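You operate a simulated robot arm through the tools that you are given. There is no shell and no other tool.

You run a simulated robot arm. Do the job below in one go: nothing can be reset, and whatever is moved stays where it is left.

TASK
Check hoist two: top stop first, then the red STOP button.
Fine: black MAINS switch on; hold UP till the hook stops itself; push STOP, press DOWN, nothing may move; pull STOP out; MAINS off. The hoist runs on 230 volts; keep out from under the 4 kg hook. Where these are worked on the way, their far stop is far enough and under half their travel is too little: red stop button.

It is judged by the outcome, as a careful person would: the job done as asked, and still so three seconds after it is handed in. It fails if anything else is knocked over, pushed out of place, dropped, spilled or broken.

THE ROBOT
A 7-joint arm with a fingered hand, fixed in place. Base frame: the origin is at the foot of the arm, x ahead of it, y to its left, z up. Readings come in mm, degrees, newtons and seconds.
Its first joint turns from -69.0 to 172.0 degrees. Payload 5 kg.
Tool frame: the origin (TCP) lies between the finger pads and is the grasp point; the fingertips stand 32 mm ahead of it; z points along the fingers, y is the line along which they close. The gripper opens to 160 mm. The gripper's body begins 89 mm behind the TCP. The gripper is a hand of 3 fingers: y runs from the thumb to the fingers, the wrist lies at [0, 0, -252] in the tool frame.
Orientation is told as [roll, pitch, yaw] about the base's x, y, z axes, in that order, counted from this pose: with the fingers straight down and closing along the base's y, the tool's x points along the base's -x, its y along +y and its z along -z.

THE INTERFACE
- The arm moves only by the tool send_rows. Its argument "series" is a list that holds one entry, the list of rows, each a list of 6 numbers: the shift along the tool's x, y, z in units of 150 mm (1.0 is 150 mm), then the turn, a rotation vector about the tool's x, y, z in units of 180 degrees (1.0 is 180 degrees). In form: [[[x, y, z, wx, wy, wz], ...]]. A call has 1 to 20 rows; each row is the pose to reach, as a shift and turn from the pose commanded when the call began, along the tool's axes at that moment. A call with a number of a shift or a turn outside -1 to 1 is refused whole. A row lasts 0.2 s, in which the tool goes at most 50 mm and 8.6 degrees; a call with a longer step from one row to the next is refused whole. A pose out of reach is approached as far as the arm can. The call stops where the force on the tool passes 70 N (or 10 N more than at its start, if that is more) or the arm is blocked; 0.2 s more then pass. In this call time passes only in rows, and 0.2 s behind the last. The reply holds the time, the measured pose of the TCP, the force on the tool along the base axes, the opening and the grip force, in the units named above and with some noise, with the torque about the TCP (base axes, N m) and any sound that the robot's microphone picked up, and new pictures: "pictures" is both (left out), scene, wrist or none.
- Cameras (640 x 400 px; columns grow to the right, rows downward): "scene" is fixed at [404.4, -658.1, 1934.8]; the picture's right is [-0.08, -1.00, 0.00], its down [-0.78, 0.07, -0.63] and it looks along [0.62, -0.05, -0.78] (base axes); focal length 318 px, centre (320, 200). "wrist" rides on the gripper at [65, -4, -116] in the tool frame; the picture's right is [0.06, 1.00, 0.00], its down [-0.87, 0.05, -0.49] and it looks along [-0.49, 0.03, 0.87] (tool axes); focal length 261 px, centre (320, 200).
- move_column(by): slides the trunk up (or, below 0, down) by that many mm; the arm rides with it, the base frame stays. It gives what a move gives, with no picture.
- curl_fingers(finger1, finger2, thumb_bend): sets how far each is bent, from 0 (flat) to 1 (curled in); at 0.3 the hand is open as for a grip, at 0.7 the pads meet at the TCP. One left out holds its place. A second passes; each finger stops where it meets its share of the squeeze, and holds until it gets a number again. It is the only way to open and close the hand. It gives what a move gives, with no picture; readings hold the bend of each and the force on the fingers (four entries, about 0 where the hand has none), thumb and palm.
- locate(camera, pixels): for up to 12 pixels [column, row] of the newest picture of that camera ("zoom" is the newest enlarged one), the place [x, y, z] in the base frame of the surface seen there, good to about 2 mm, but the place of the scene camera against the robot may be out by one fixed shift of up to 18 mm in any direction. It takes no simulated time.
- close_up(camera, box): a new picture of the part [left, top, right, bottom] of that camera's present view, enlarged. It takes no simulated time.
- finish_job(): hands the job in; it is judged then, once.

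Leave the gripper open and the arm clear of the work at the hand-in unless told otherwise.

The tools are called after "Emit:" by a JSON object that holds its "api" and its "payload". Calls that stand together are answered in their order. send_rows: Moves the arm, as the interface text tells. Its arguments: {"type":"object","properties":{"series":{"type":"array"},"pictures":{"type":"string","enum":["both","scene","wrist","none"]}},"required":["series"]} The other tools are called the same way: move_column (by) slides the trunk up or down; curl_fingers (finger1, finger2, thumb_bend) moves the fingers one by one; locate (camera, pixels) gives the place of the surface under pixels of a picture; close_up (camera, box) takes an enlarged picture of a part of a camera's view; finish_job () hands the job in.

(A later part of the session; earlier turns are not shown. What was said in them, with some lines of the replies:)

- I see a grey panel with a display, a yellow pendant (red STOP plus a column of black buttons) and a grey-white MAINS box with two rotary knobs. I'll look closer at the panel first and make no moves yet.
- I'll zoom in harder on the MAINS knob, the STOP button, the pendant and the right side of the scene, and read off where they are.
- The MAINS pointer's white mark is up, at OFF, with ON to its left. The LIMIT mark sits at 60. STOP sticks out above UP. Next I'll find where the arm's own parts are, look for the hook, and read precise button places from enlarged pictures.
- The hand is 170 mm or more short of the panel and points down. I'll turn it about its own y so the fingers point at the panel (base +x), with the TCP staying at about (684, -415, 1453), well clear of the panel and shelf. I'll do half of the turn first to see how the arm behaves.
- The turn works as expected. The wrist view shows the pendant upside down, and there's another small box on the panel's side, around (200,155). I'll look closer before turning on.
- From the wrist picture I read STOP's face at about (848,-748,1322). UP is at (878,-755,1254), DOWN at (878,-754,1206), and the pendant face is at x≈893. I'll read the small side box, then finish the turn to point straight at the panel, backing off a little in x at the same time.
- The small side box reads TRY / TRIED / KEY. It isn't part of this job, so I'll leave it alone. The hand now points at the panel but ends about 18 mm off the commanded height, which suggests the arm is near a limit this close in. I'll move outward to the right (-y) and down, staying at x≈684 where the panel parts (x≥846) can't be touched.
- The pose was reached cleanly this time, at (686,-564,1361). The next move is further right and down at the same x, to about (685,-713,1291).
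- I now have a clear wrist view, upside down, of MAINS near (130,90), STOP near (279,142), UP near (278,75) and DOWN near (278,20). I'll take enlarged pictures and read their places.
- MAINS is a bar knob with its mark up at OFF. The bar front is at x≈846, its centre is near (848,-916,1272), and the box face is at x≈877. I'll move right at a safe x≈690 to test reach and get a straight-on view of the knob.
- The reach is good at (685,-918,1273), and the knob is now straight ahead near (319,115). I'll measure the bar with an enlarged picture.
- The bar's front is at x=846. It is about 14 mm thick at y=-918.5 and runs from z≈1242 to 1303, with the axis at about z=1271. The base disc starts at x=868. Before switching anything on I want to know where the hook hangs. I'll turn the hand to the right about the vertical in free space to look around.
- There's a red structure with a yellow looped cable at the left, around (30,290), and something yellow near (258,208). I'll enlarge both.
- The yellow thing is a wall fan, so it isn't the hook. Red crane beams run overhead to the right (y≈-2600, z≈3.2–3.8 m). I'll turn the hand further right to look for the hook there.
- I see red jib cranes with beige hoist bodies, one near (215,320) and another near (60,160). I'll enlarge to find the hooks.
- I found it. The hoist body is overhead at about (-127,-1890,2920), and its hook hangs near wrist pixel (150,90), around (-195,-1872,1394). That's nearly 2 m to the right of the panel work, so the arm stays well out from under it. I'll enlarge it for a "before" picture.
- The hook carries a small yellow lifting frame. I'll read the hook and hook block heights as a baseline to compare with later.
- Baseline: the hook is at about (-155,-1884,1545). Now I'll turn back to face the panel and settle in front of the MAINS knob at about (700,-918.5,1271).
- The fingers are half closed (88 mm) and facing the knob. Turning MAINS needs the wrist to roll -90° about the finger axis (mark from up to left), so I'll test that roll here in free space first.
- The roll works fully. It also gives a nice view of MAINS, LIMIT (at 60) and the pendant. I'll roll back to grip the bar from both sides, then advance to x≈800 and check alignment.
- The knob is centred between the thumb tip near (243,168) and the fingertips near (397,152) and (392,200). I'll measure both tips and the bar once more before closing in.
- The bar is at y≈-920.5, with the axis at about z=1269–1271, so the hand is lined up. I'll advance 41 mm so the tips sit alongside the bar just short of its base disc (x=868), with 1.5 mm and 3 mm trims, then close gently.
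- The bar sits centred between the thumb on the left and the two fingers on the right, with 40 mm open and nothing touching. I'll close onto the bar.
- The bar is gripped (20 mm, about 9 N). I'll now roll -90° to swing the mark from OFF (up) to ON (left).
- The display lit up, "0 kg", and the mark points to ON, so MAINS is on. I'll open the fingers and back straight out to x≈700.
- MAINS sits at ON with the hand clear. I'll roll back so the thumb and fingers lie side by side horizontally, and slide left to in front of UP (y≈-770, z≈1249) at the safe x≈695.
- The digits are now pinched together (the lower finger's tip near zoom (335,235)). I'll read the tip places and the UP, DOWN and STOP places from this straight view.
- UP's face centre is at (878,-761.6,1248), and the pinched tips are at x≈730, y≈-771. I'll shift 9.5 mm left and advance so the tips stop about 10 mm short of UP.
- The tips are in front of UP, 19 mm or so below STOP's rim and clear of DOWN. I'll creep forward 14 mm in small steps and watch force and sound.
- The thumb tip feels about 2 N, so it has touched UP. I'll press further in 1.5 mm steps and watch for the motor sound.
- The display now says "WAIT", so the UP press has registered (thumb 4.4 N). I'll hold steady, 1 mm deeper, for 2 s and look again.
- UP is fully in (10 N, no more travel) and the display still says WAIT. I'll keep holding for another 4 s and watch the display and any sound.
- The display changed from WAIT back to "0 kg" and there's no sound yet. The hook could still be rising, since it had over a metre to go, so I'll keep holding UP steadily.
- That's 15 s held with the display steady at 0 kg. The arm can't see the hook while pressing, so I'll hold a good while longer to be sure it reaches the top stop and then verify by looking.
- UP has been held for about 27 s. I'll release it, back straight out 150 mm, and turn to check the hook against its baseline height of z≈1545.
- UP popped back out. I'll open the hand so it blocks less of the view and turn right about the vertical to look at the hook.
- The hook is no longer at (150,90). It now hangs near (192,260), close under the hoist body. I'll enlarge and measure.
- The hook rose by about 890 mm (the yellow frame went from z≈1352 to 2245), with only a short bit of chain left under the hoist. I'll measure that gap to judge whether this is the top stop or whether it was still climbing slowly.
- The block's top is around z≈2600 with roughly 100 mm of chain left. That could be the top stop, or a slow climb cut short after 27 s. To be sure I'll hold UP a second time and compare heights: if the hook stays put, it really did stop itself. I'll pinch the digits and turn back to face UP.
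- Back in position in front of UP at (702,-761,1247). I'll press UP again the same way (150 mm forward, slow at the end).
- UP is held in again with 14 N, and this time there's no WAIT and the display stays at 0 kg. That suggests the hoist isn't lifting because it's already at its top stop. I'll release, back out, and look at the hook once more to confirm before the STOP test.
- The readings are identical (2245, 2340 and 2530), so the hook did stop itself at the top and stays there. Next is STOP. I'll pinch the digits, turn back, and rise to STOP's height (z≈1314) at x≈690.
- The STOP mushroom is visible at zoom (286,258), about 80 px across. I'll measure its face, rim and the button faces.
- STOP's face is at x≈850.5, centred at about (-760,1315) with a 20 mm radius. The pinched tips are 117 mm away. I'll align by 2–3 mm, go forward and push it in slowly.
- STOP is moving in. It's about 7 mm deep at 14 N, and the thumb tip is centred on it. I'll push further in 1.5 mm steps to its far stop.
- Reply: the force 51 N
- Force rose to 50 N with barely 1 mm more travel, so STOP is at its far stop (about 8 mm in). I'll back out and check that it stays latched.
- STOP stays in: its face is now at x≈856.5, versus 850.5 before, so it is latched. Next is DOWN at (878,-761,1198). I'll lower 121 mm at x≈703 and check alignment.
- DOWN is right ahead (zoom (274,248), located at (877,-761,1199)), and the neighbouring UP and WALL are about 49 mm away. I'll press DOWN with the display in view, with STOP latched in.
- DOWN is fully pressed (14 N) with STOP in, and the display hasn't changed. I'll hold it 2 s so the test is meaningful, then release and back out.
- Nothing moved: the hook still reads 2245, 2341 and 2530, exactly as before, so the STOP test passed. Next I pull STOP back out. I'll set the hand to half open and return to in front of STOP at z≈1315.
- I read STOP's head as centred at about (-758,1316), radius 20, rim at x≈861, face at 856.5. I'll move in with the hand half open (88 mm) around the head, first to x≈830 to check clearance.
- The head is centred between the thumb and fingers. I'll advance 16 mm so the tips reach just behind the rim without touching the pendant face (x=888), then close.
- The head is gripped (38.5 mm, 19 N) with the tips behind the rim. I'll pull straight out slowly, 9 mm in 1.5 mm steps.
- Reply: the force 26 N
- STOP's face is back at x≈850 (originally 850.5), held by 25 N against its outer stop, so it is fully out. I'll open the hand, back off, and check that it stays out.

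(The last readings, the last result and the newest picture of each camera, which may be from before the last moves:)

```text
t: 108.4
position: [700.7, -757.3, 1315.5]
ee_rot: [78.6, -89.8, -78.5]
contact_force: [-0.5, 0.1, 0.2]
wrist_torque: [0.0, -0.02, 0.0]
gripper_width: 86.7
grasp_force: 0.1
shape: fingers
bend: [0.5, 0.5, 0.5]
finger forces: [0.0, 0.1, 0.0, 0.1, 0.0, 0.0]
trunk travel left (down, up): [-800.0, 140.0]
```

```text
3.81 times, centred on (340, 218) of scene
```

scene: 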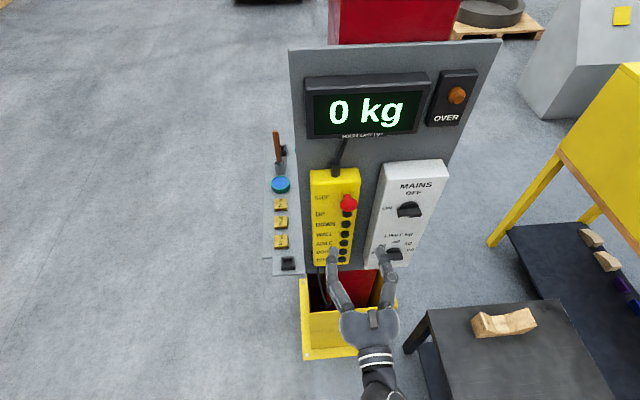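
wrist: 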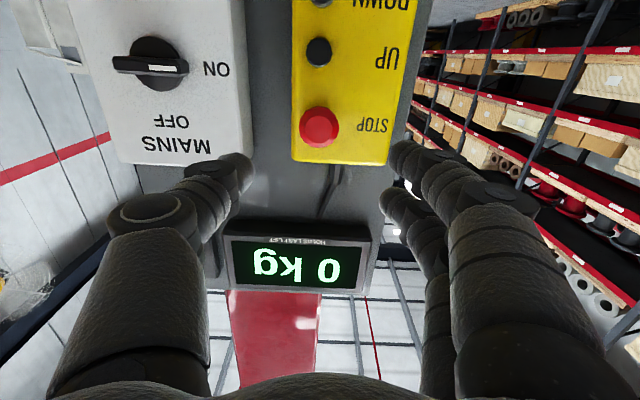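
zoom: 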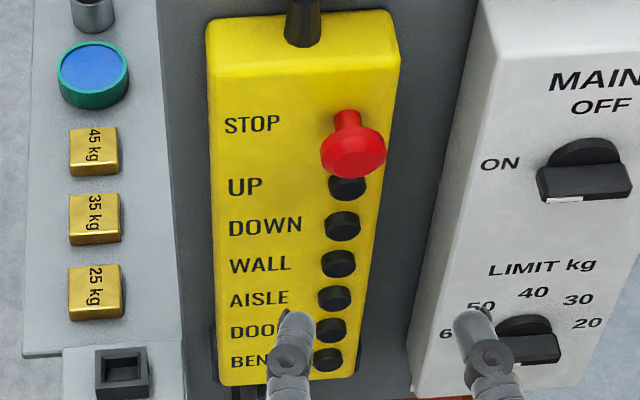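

STOP stays out at x≈849.5. The last operation is MAINS off. I'll move right 150 mm and down 45 mm at x≈700 while rolling -90° so the thumb and fingers straddle the now-horizontal bar.

Emit:
{"api": "send_rows", "payload": {"series": [[[0.025, -0.083, 0, 0, 0, -0.045], [0.05, -0.167, 0, 0, 0, -0.09], [0.075, -0.25, 0, 0, 0, -0.135], [0.1, -0.333, 0, 0, 0, -0.18], [0.125, -0.417, 0, 0, 0, -0.225], [0.15, -0.5, 0, 0, 0, -0.27], [0.175, -0.583, 0, 0, 0, -0.315], [0.2, -0.667, 0, 0, 0, -0.36], [0.225, -0.75, 0, 0, 0, -0.405], [0.25, -0.833, 0, 0, 0, -0.45], [0.275, -0.917, 0, 0, 0, -0.495], [0.3, -1.0, 0, 0, 0, -0.5]]]}}

Emit:
{"api": "close_up", "payload": {"camera": "wrist", "box": [220, 40, 420, 200]}}

```text
t: 111.0
position: [701.1, -907.7, 1270.5]
ee_rot: [-90.0, 0.0, 90.0]
contact_force: [0.3, -0.1, 0.2]
wrist_torque: [0.0, -0.01, -0.01]
gripper_width: 86.8
grasp_force: 0.0
shape: fingers
bend: [0.5, 0.5, 0.5]
finger forces: [0.0, 0.0, 0.0, 0.1, 0.0, 0.0]
trunk travel left (down, up): [-800.0, 140.0]
```

scene: 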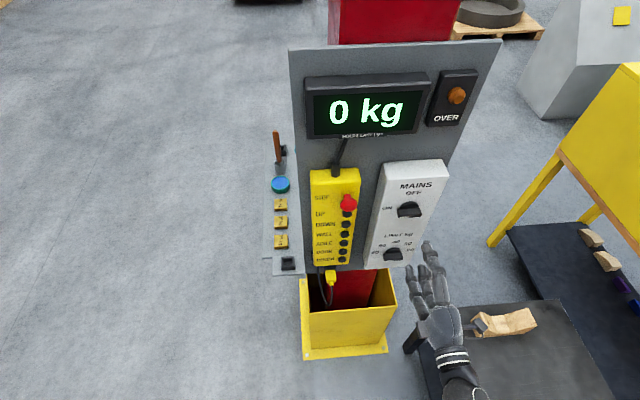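
wrist: 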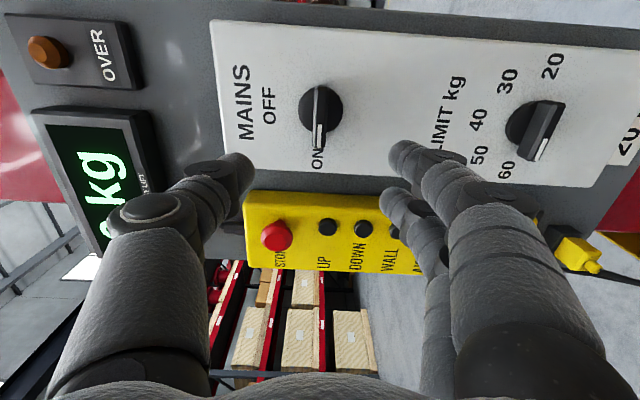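

```text
2.50 times, centred on (320, 120) of wrist
```

zoom: 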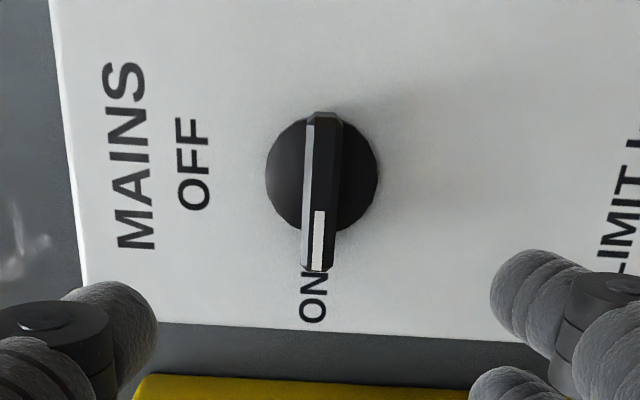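

The mark is clearly at ON and the bar lies horizontally. I'll measure it.

Emit:
{"api": "locate", "payload": {"camera": "zoom", "pixels": [[322, 150], [324, 120], [319, 240], [318, 265], [310, 200], [334, 200], [321, 180], [275, 175], [370, 175]]}}

```text
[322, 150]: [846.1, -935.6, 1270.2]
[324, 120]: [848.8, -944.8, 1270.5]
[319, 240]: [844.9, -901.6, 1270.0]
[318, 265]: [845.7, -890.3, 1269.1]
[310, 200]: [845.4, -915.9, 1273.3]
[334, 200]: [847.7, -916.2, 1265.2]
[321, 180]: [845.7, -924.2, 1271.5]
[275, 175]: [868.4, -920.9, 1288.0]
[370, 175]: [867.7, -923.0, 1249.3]
```

The bar centre is at (-919,1270). I'll shift 12 mm right and advance to x≈830 around the bar, then close.

Emit:
{"api": "send_rows", "payload": {"series": [[[0.08, 0, 0.1, 0, 0, 0], [0.08, 0, 0.35, 0, 0, 0], [0.08, 0, 0.6, 0, 0, 0], [0.08, 0, 0.75, 0, 0, 0], [0.08, 0, 0.82, 0, 0, 0], [0.08, 0, 0.86, 0, 0, 0]]]}}

Emit:
{"api": "curl_fingers", "payload": {"finger1": 0.62, "finger2": 0.62, "thumb_bend": 0.62}}

Emit:
{"api": "close_up", "payload": {"camera": "wrist", "box": [220, 80, 420, 240]}}

```text
t: 112.4
position: [829.8, -920.4, 1270.1]
ee_rot: [-90.1, -0.2, 90.0]
contact_force: [-0.5, -0.1, -0.1]
wrist_torque: [-0.01, 0.0, 0.01]
gripper_width: 86.9
grasp_force: 0.0
shape: fingers
bend: [0.5, 0.5, 0.5]
finger forces: [0.0, 0.0, 0.0, 0.0, 0.0, 0.1]
trunk travel left (down, up): [-800.0, 140.0]
```

scene: 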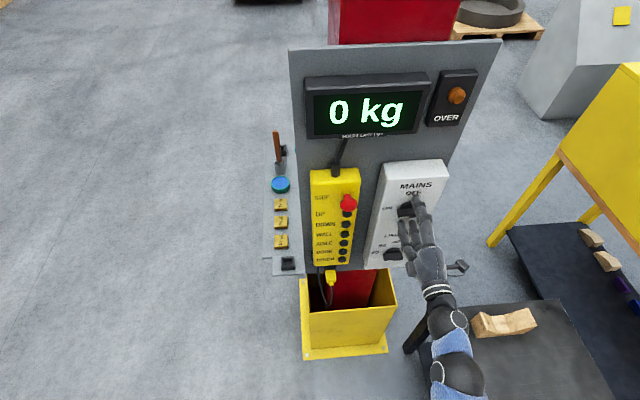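
wrist: 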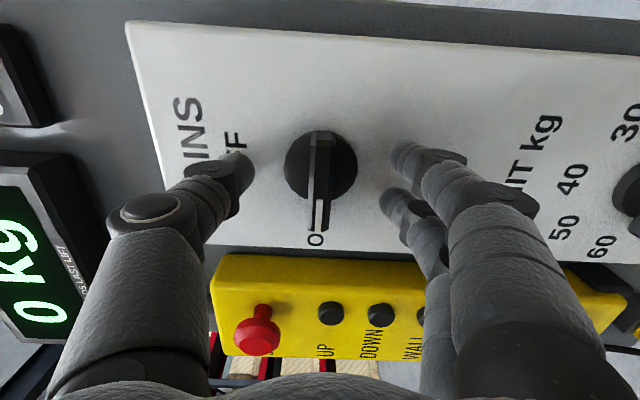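

```text
t: 113.4
position: [829.9, -919.6, 1271.5]
ee_rot: [-89.9, -0.2, 90.1]
contact_force: [-0.4, -0.8, -0.3]
wrist_torque: [-0.02, -0.01, 0.0]
gripper_width: 40.5
grasp_force: 0.0
shape: fingers
bend: [0.62, 0.62, 0.62]
finger forces: [0.0, 0.0, 0.0, 0.0, 0.0, 0.0]
trunk travel left (down, up): [-800.0, 140.0]
```

```text
2.50 times, centred on (320, 160) of wrist
```

zoom: 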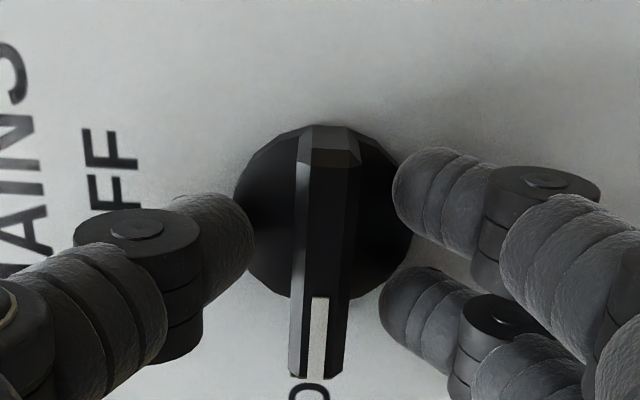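

The bar is well centred between the thumb and fingers. I'll close on it and roll +90° to take the mark from ON back to OFF (up).

Emit:
{"api": "curl_fingers", "payload": {"finger1": 0.72, "finger2": 0.72, "thumb_bend": 0.72}}

Emit:
{"api": "send_rows", "payload": {"series": [[[0, 0, 0, 0, 0, 0.045], [0, 0, 0, 0, 0, 0.09], [0, 0, 0, 0, 0, 0.135], [0, 0, 0, 0, 0, 0.18], [0, 0, 0, 0, 0, 0.225], [0, 0, 0, 0, 0, 0.27], [0, 0, 0, 0, 0, 0.315], [0, 0, 0, 0, 0, 0.36], [0, 0, 0, 0, 0, 0.405], [0, 0, 0, 0, 0, 0.45], [0, 0, 0, 0, 0, 0.495], [0, 0, 0, 0, 0, 0.505]]]}}

Emit:
{"api": "close_up", "payload": {"camera": "wrist", "box": [220, 80, 420, 240]}}

```text
t: 114.4
position: [831.2, -921.2, 1269.8]
ee_rot: [-89.9, -0.1, 89.9]
contact_force: [4.8, 0.2, -2.4]
wrist_torque: [-0.03, -0.01, -0.01]
gripper_width: 19.9
grasp_force: 9.5
shape: fingers
bend: [0.69, 0.69, 0.69]
finger forces: [5.1, 5.1, 0.0, 0.0, 8.4, 0.0]
trunk travel left (down, up): [-800.0, 140.0]
```

```text
t: 117.0
position: [830.1, -920.1, 1270.5]
ee_rot: [87.2, -89.0, -87.2]
contact_force: [4.9, 1.3, -0.1]
wrist_torque: [0.0, 0.01, 0.05]
gripper_width: 19.9
grasp_force: 8.9
shape: fingers
bend: [0.7, 0.7, 0.69]
finger forces: [5.2, 4.8, 0.0, 0.0, 8.1, 0.0]
trunk travel left (down, up): [-800.0, 140.0]
```

scene: 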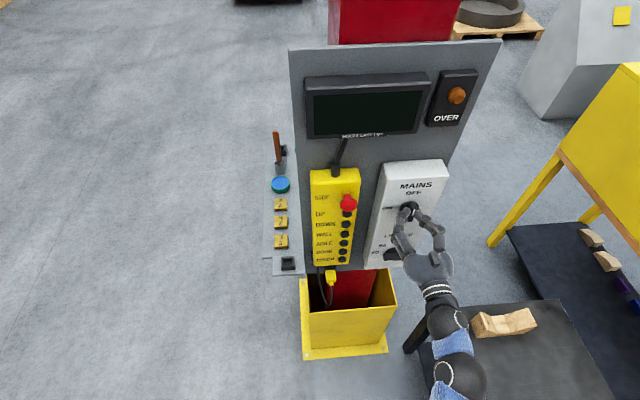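
wrist: 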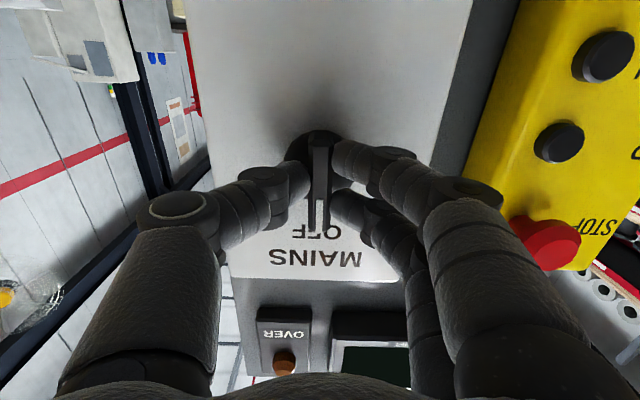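

```text
2.50 times, centred on (320, 160) of wrist
```

zoom: 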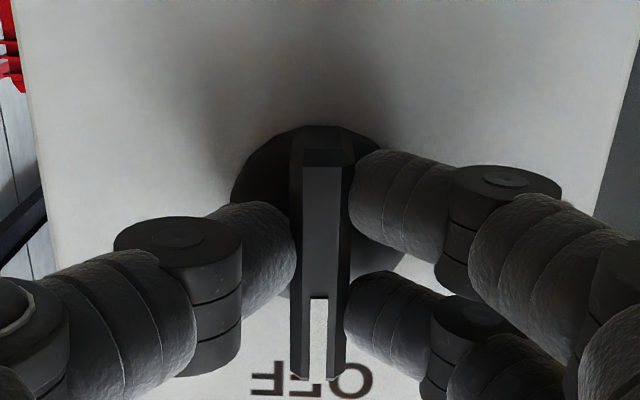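

The display went dark and the mark points up at OFF. I'll open the hand and back straight out.

Emit:
{"api": "curl_fingers", "payload": {"finger1": 0.5, "finger2": 0.5, "thumb_bend": 0.5}}

Emit:
{"api": "send_rows", "payload": {"series": [[[0, 0, -0.1, 0, 0, 0], [0, 0, -0.3, 0, 0, 0], [0, 0, -0.55, 0, 0, 0], [0, 0, -0.8, 0, 0, 0], [0, 0, -0.95, 0, 0, 0]]]}}

Emit:
{"api": "curl_fingers", "payload": {"finger1": 0.3, "finger2": 0.3, "thumb_bend": 0.3}}

Emit:
{"api": "close_up", "payload": {"camera": "wrist", "box": [220, 40, 480, 220]}}

Emit:
{"api": "close_up", "payload": {"camera": "scene", "box": [280, 150, 460, 290]}}

```text
t: 118.0
position: [830.3, -920.3, 1270.6]
ee_rot: [88.5, -89.0, -88.5]
contact_force: [0.3, 0.1, -0.6]
wrist_torque: [0.01, -0.02, 0.01]
gripper_width: 86.8
grasp_force: 0.1
shape: fingers
bend: [0.5, 0.5, 0.5]
finger forces: [0.0, 0.1, 0.0, 0.1, 0.0, 0.0]
trunk travel left (down, up): [-800.0, 140.0]
```

```text
t: 119.2
position: [689.0, -921.1, 1270.5]
ee_rot: [91.1, -89.1, -91.1]
contact_force: [-0.4, -0.2, 0.8]
wrist_torque: [-0.04, 0.04, 0.05]
gripper_width: 86.8
grasp_force: 0.1
shape: fingers
bend: [0.5, 0.5, 0.5]
finger forces: [0.0, 0.0, 0.0, 0.0, 0.1, 0.1]
trunk travel left (down, up): [-800.0, 140.0]
```

scene: 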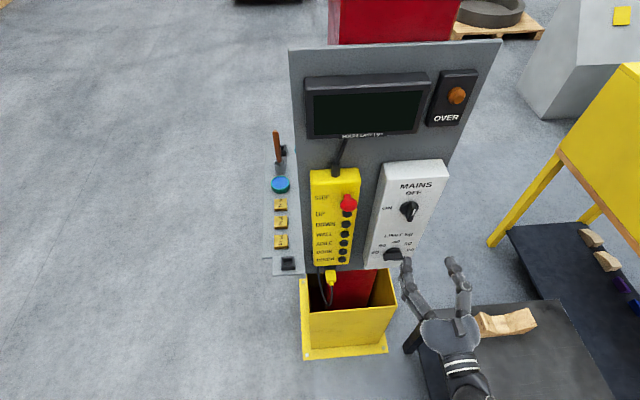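
wrist: 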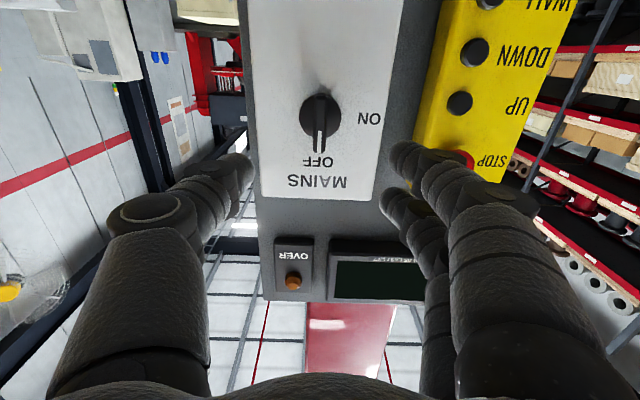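

```text
t: 120.2
position: [687.2, -920.0, 1270.8]
ee_rot: [88.8, -89.1, -88.8]
contact_force: [-0.8, -0.8, -0.2]
wrist_torque: [0.02, -0.01, 0.03]
gripper_width: 167.5
grasp_force: 0.1
shape: fingers
bend: [0.3, 0.3, 0.3]
finger forces: [0.0, 0.0, 0.0, 0.1, 0.1, 0.0]
trunk travel left (down, up): [-800.0, 140.0]
```

```text
2.22 times, centred on (350, 130) of wrist
```

zoom: 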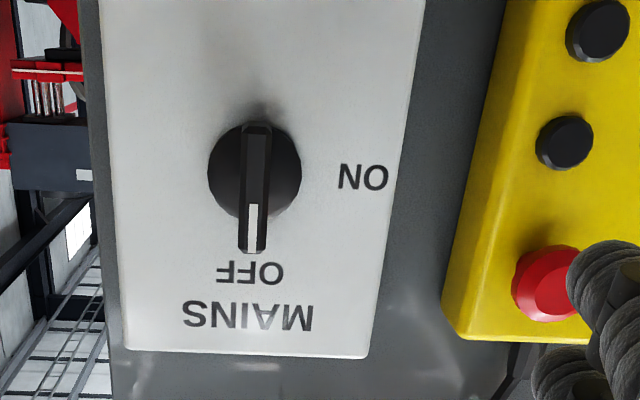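

```text
2.86 times, centred on (370, 220) of scene
```

zoom: 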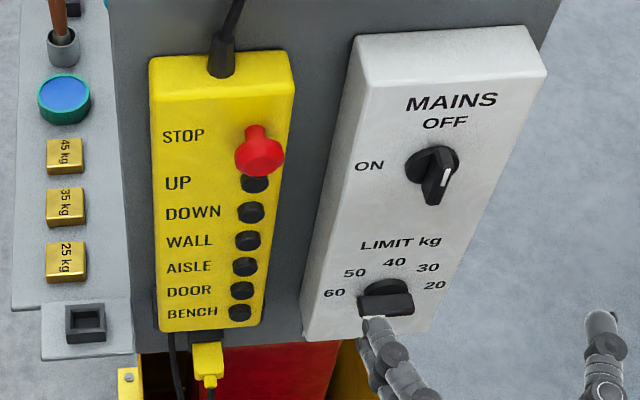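

Everything reads right: the MAINS mark is at OFF, the display is dark, STOP is out and the buttons are unchanged. I'll draw the open hand back another 90 mm so the arm is well clear, and check the whole scene once more.

Emit:
{"api": "send_rows", "payload": {"series": [[[0, 0.1, -0.2, 0, 0, 0], [0, 0.2, -0.4, 0, 0, 0], [0, 0.3, -0.6, 0, 0, 0]]]}}

Emit:
{"api": "close_up", "payload": {"camera": "scene", "box": [280, 150, 460, 290]}}

```text
t: 121.0
position: [595.4, -874.8, 1272.5]
ee_rot: [91.6, -89.1, -91.5]
contact_force: [-0.4, 0.2, 0.2]
wrist_torque: [0.01, -0.01, 0.01]
gripper_width: 167.6
grasp_force: 0.1
shape: fingers
bend: [0.3, 0.3, 0.3]
finger forces: [0.0, 0.0, 0.0, 0.0, 0.1, 0.1]
trunk travel left (down, up): [-800.0, 140.0]
```

scene: 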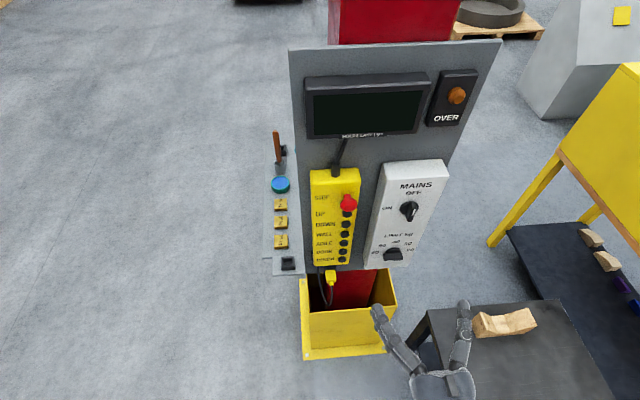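
wrist: 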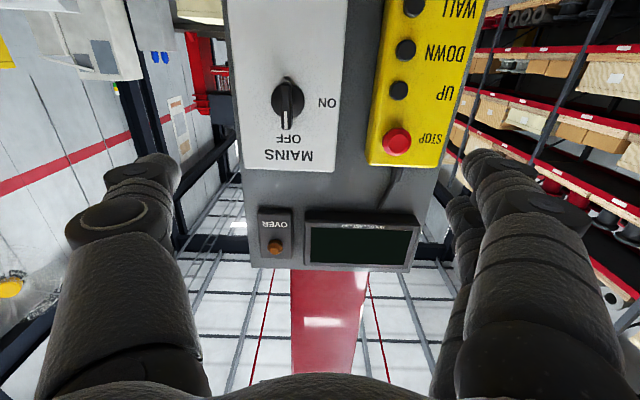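

```text
2.86 times, centred on (370, 220) of scene
```

zoom: 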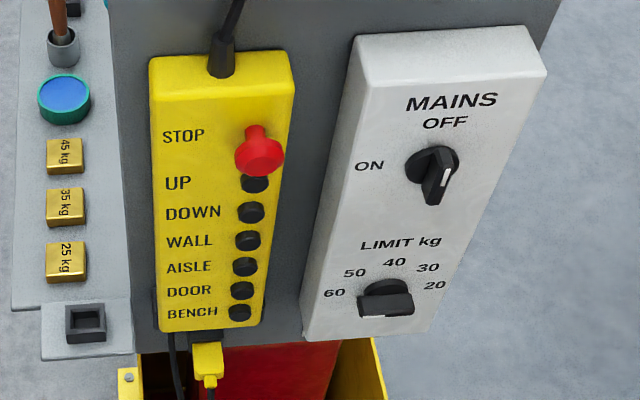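

All steps are done and checked: MAINS is at OFF with the display dark, STOP is out, LIMIT is untouched at 60, and the hook is at its top stop. The arm is clear with the hand open, nowhere near the hook. Handing in.

Emit:
{"api": "finish_job", "payload": {}}

```text
The job is handed in.
```

I checked hoist two in the order you asked, and both the top stop and the red STOP button worked.

- **MAINS on:** I turned the black switch to ON and the display lit up at 0 kg.
- **Top stop:** I held UP for about 27 seconds and the hook rose about 890 mm. The arm can't see the hook while pressing, so I held UP a second time for about 5 seconds. The hook did not move, so it had stopped itself.
- **STOP button:** I pushed STOP to its far stop, where it latched, then held DOWN for about 2 seconds. The hook stayed at exactly the same height.
- **Left as asked:** STOP is fully pulled out and MAINS is OFF, with the display dark.

LIMIT is still at 60 kg, and the arm touched only MAINS, UP, DOWN and STOP. The hook was left at its top stop, and the arm stayed well away from it. The hand is open and clear of the panel.
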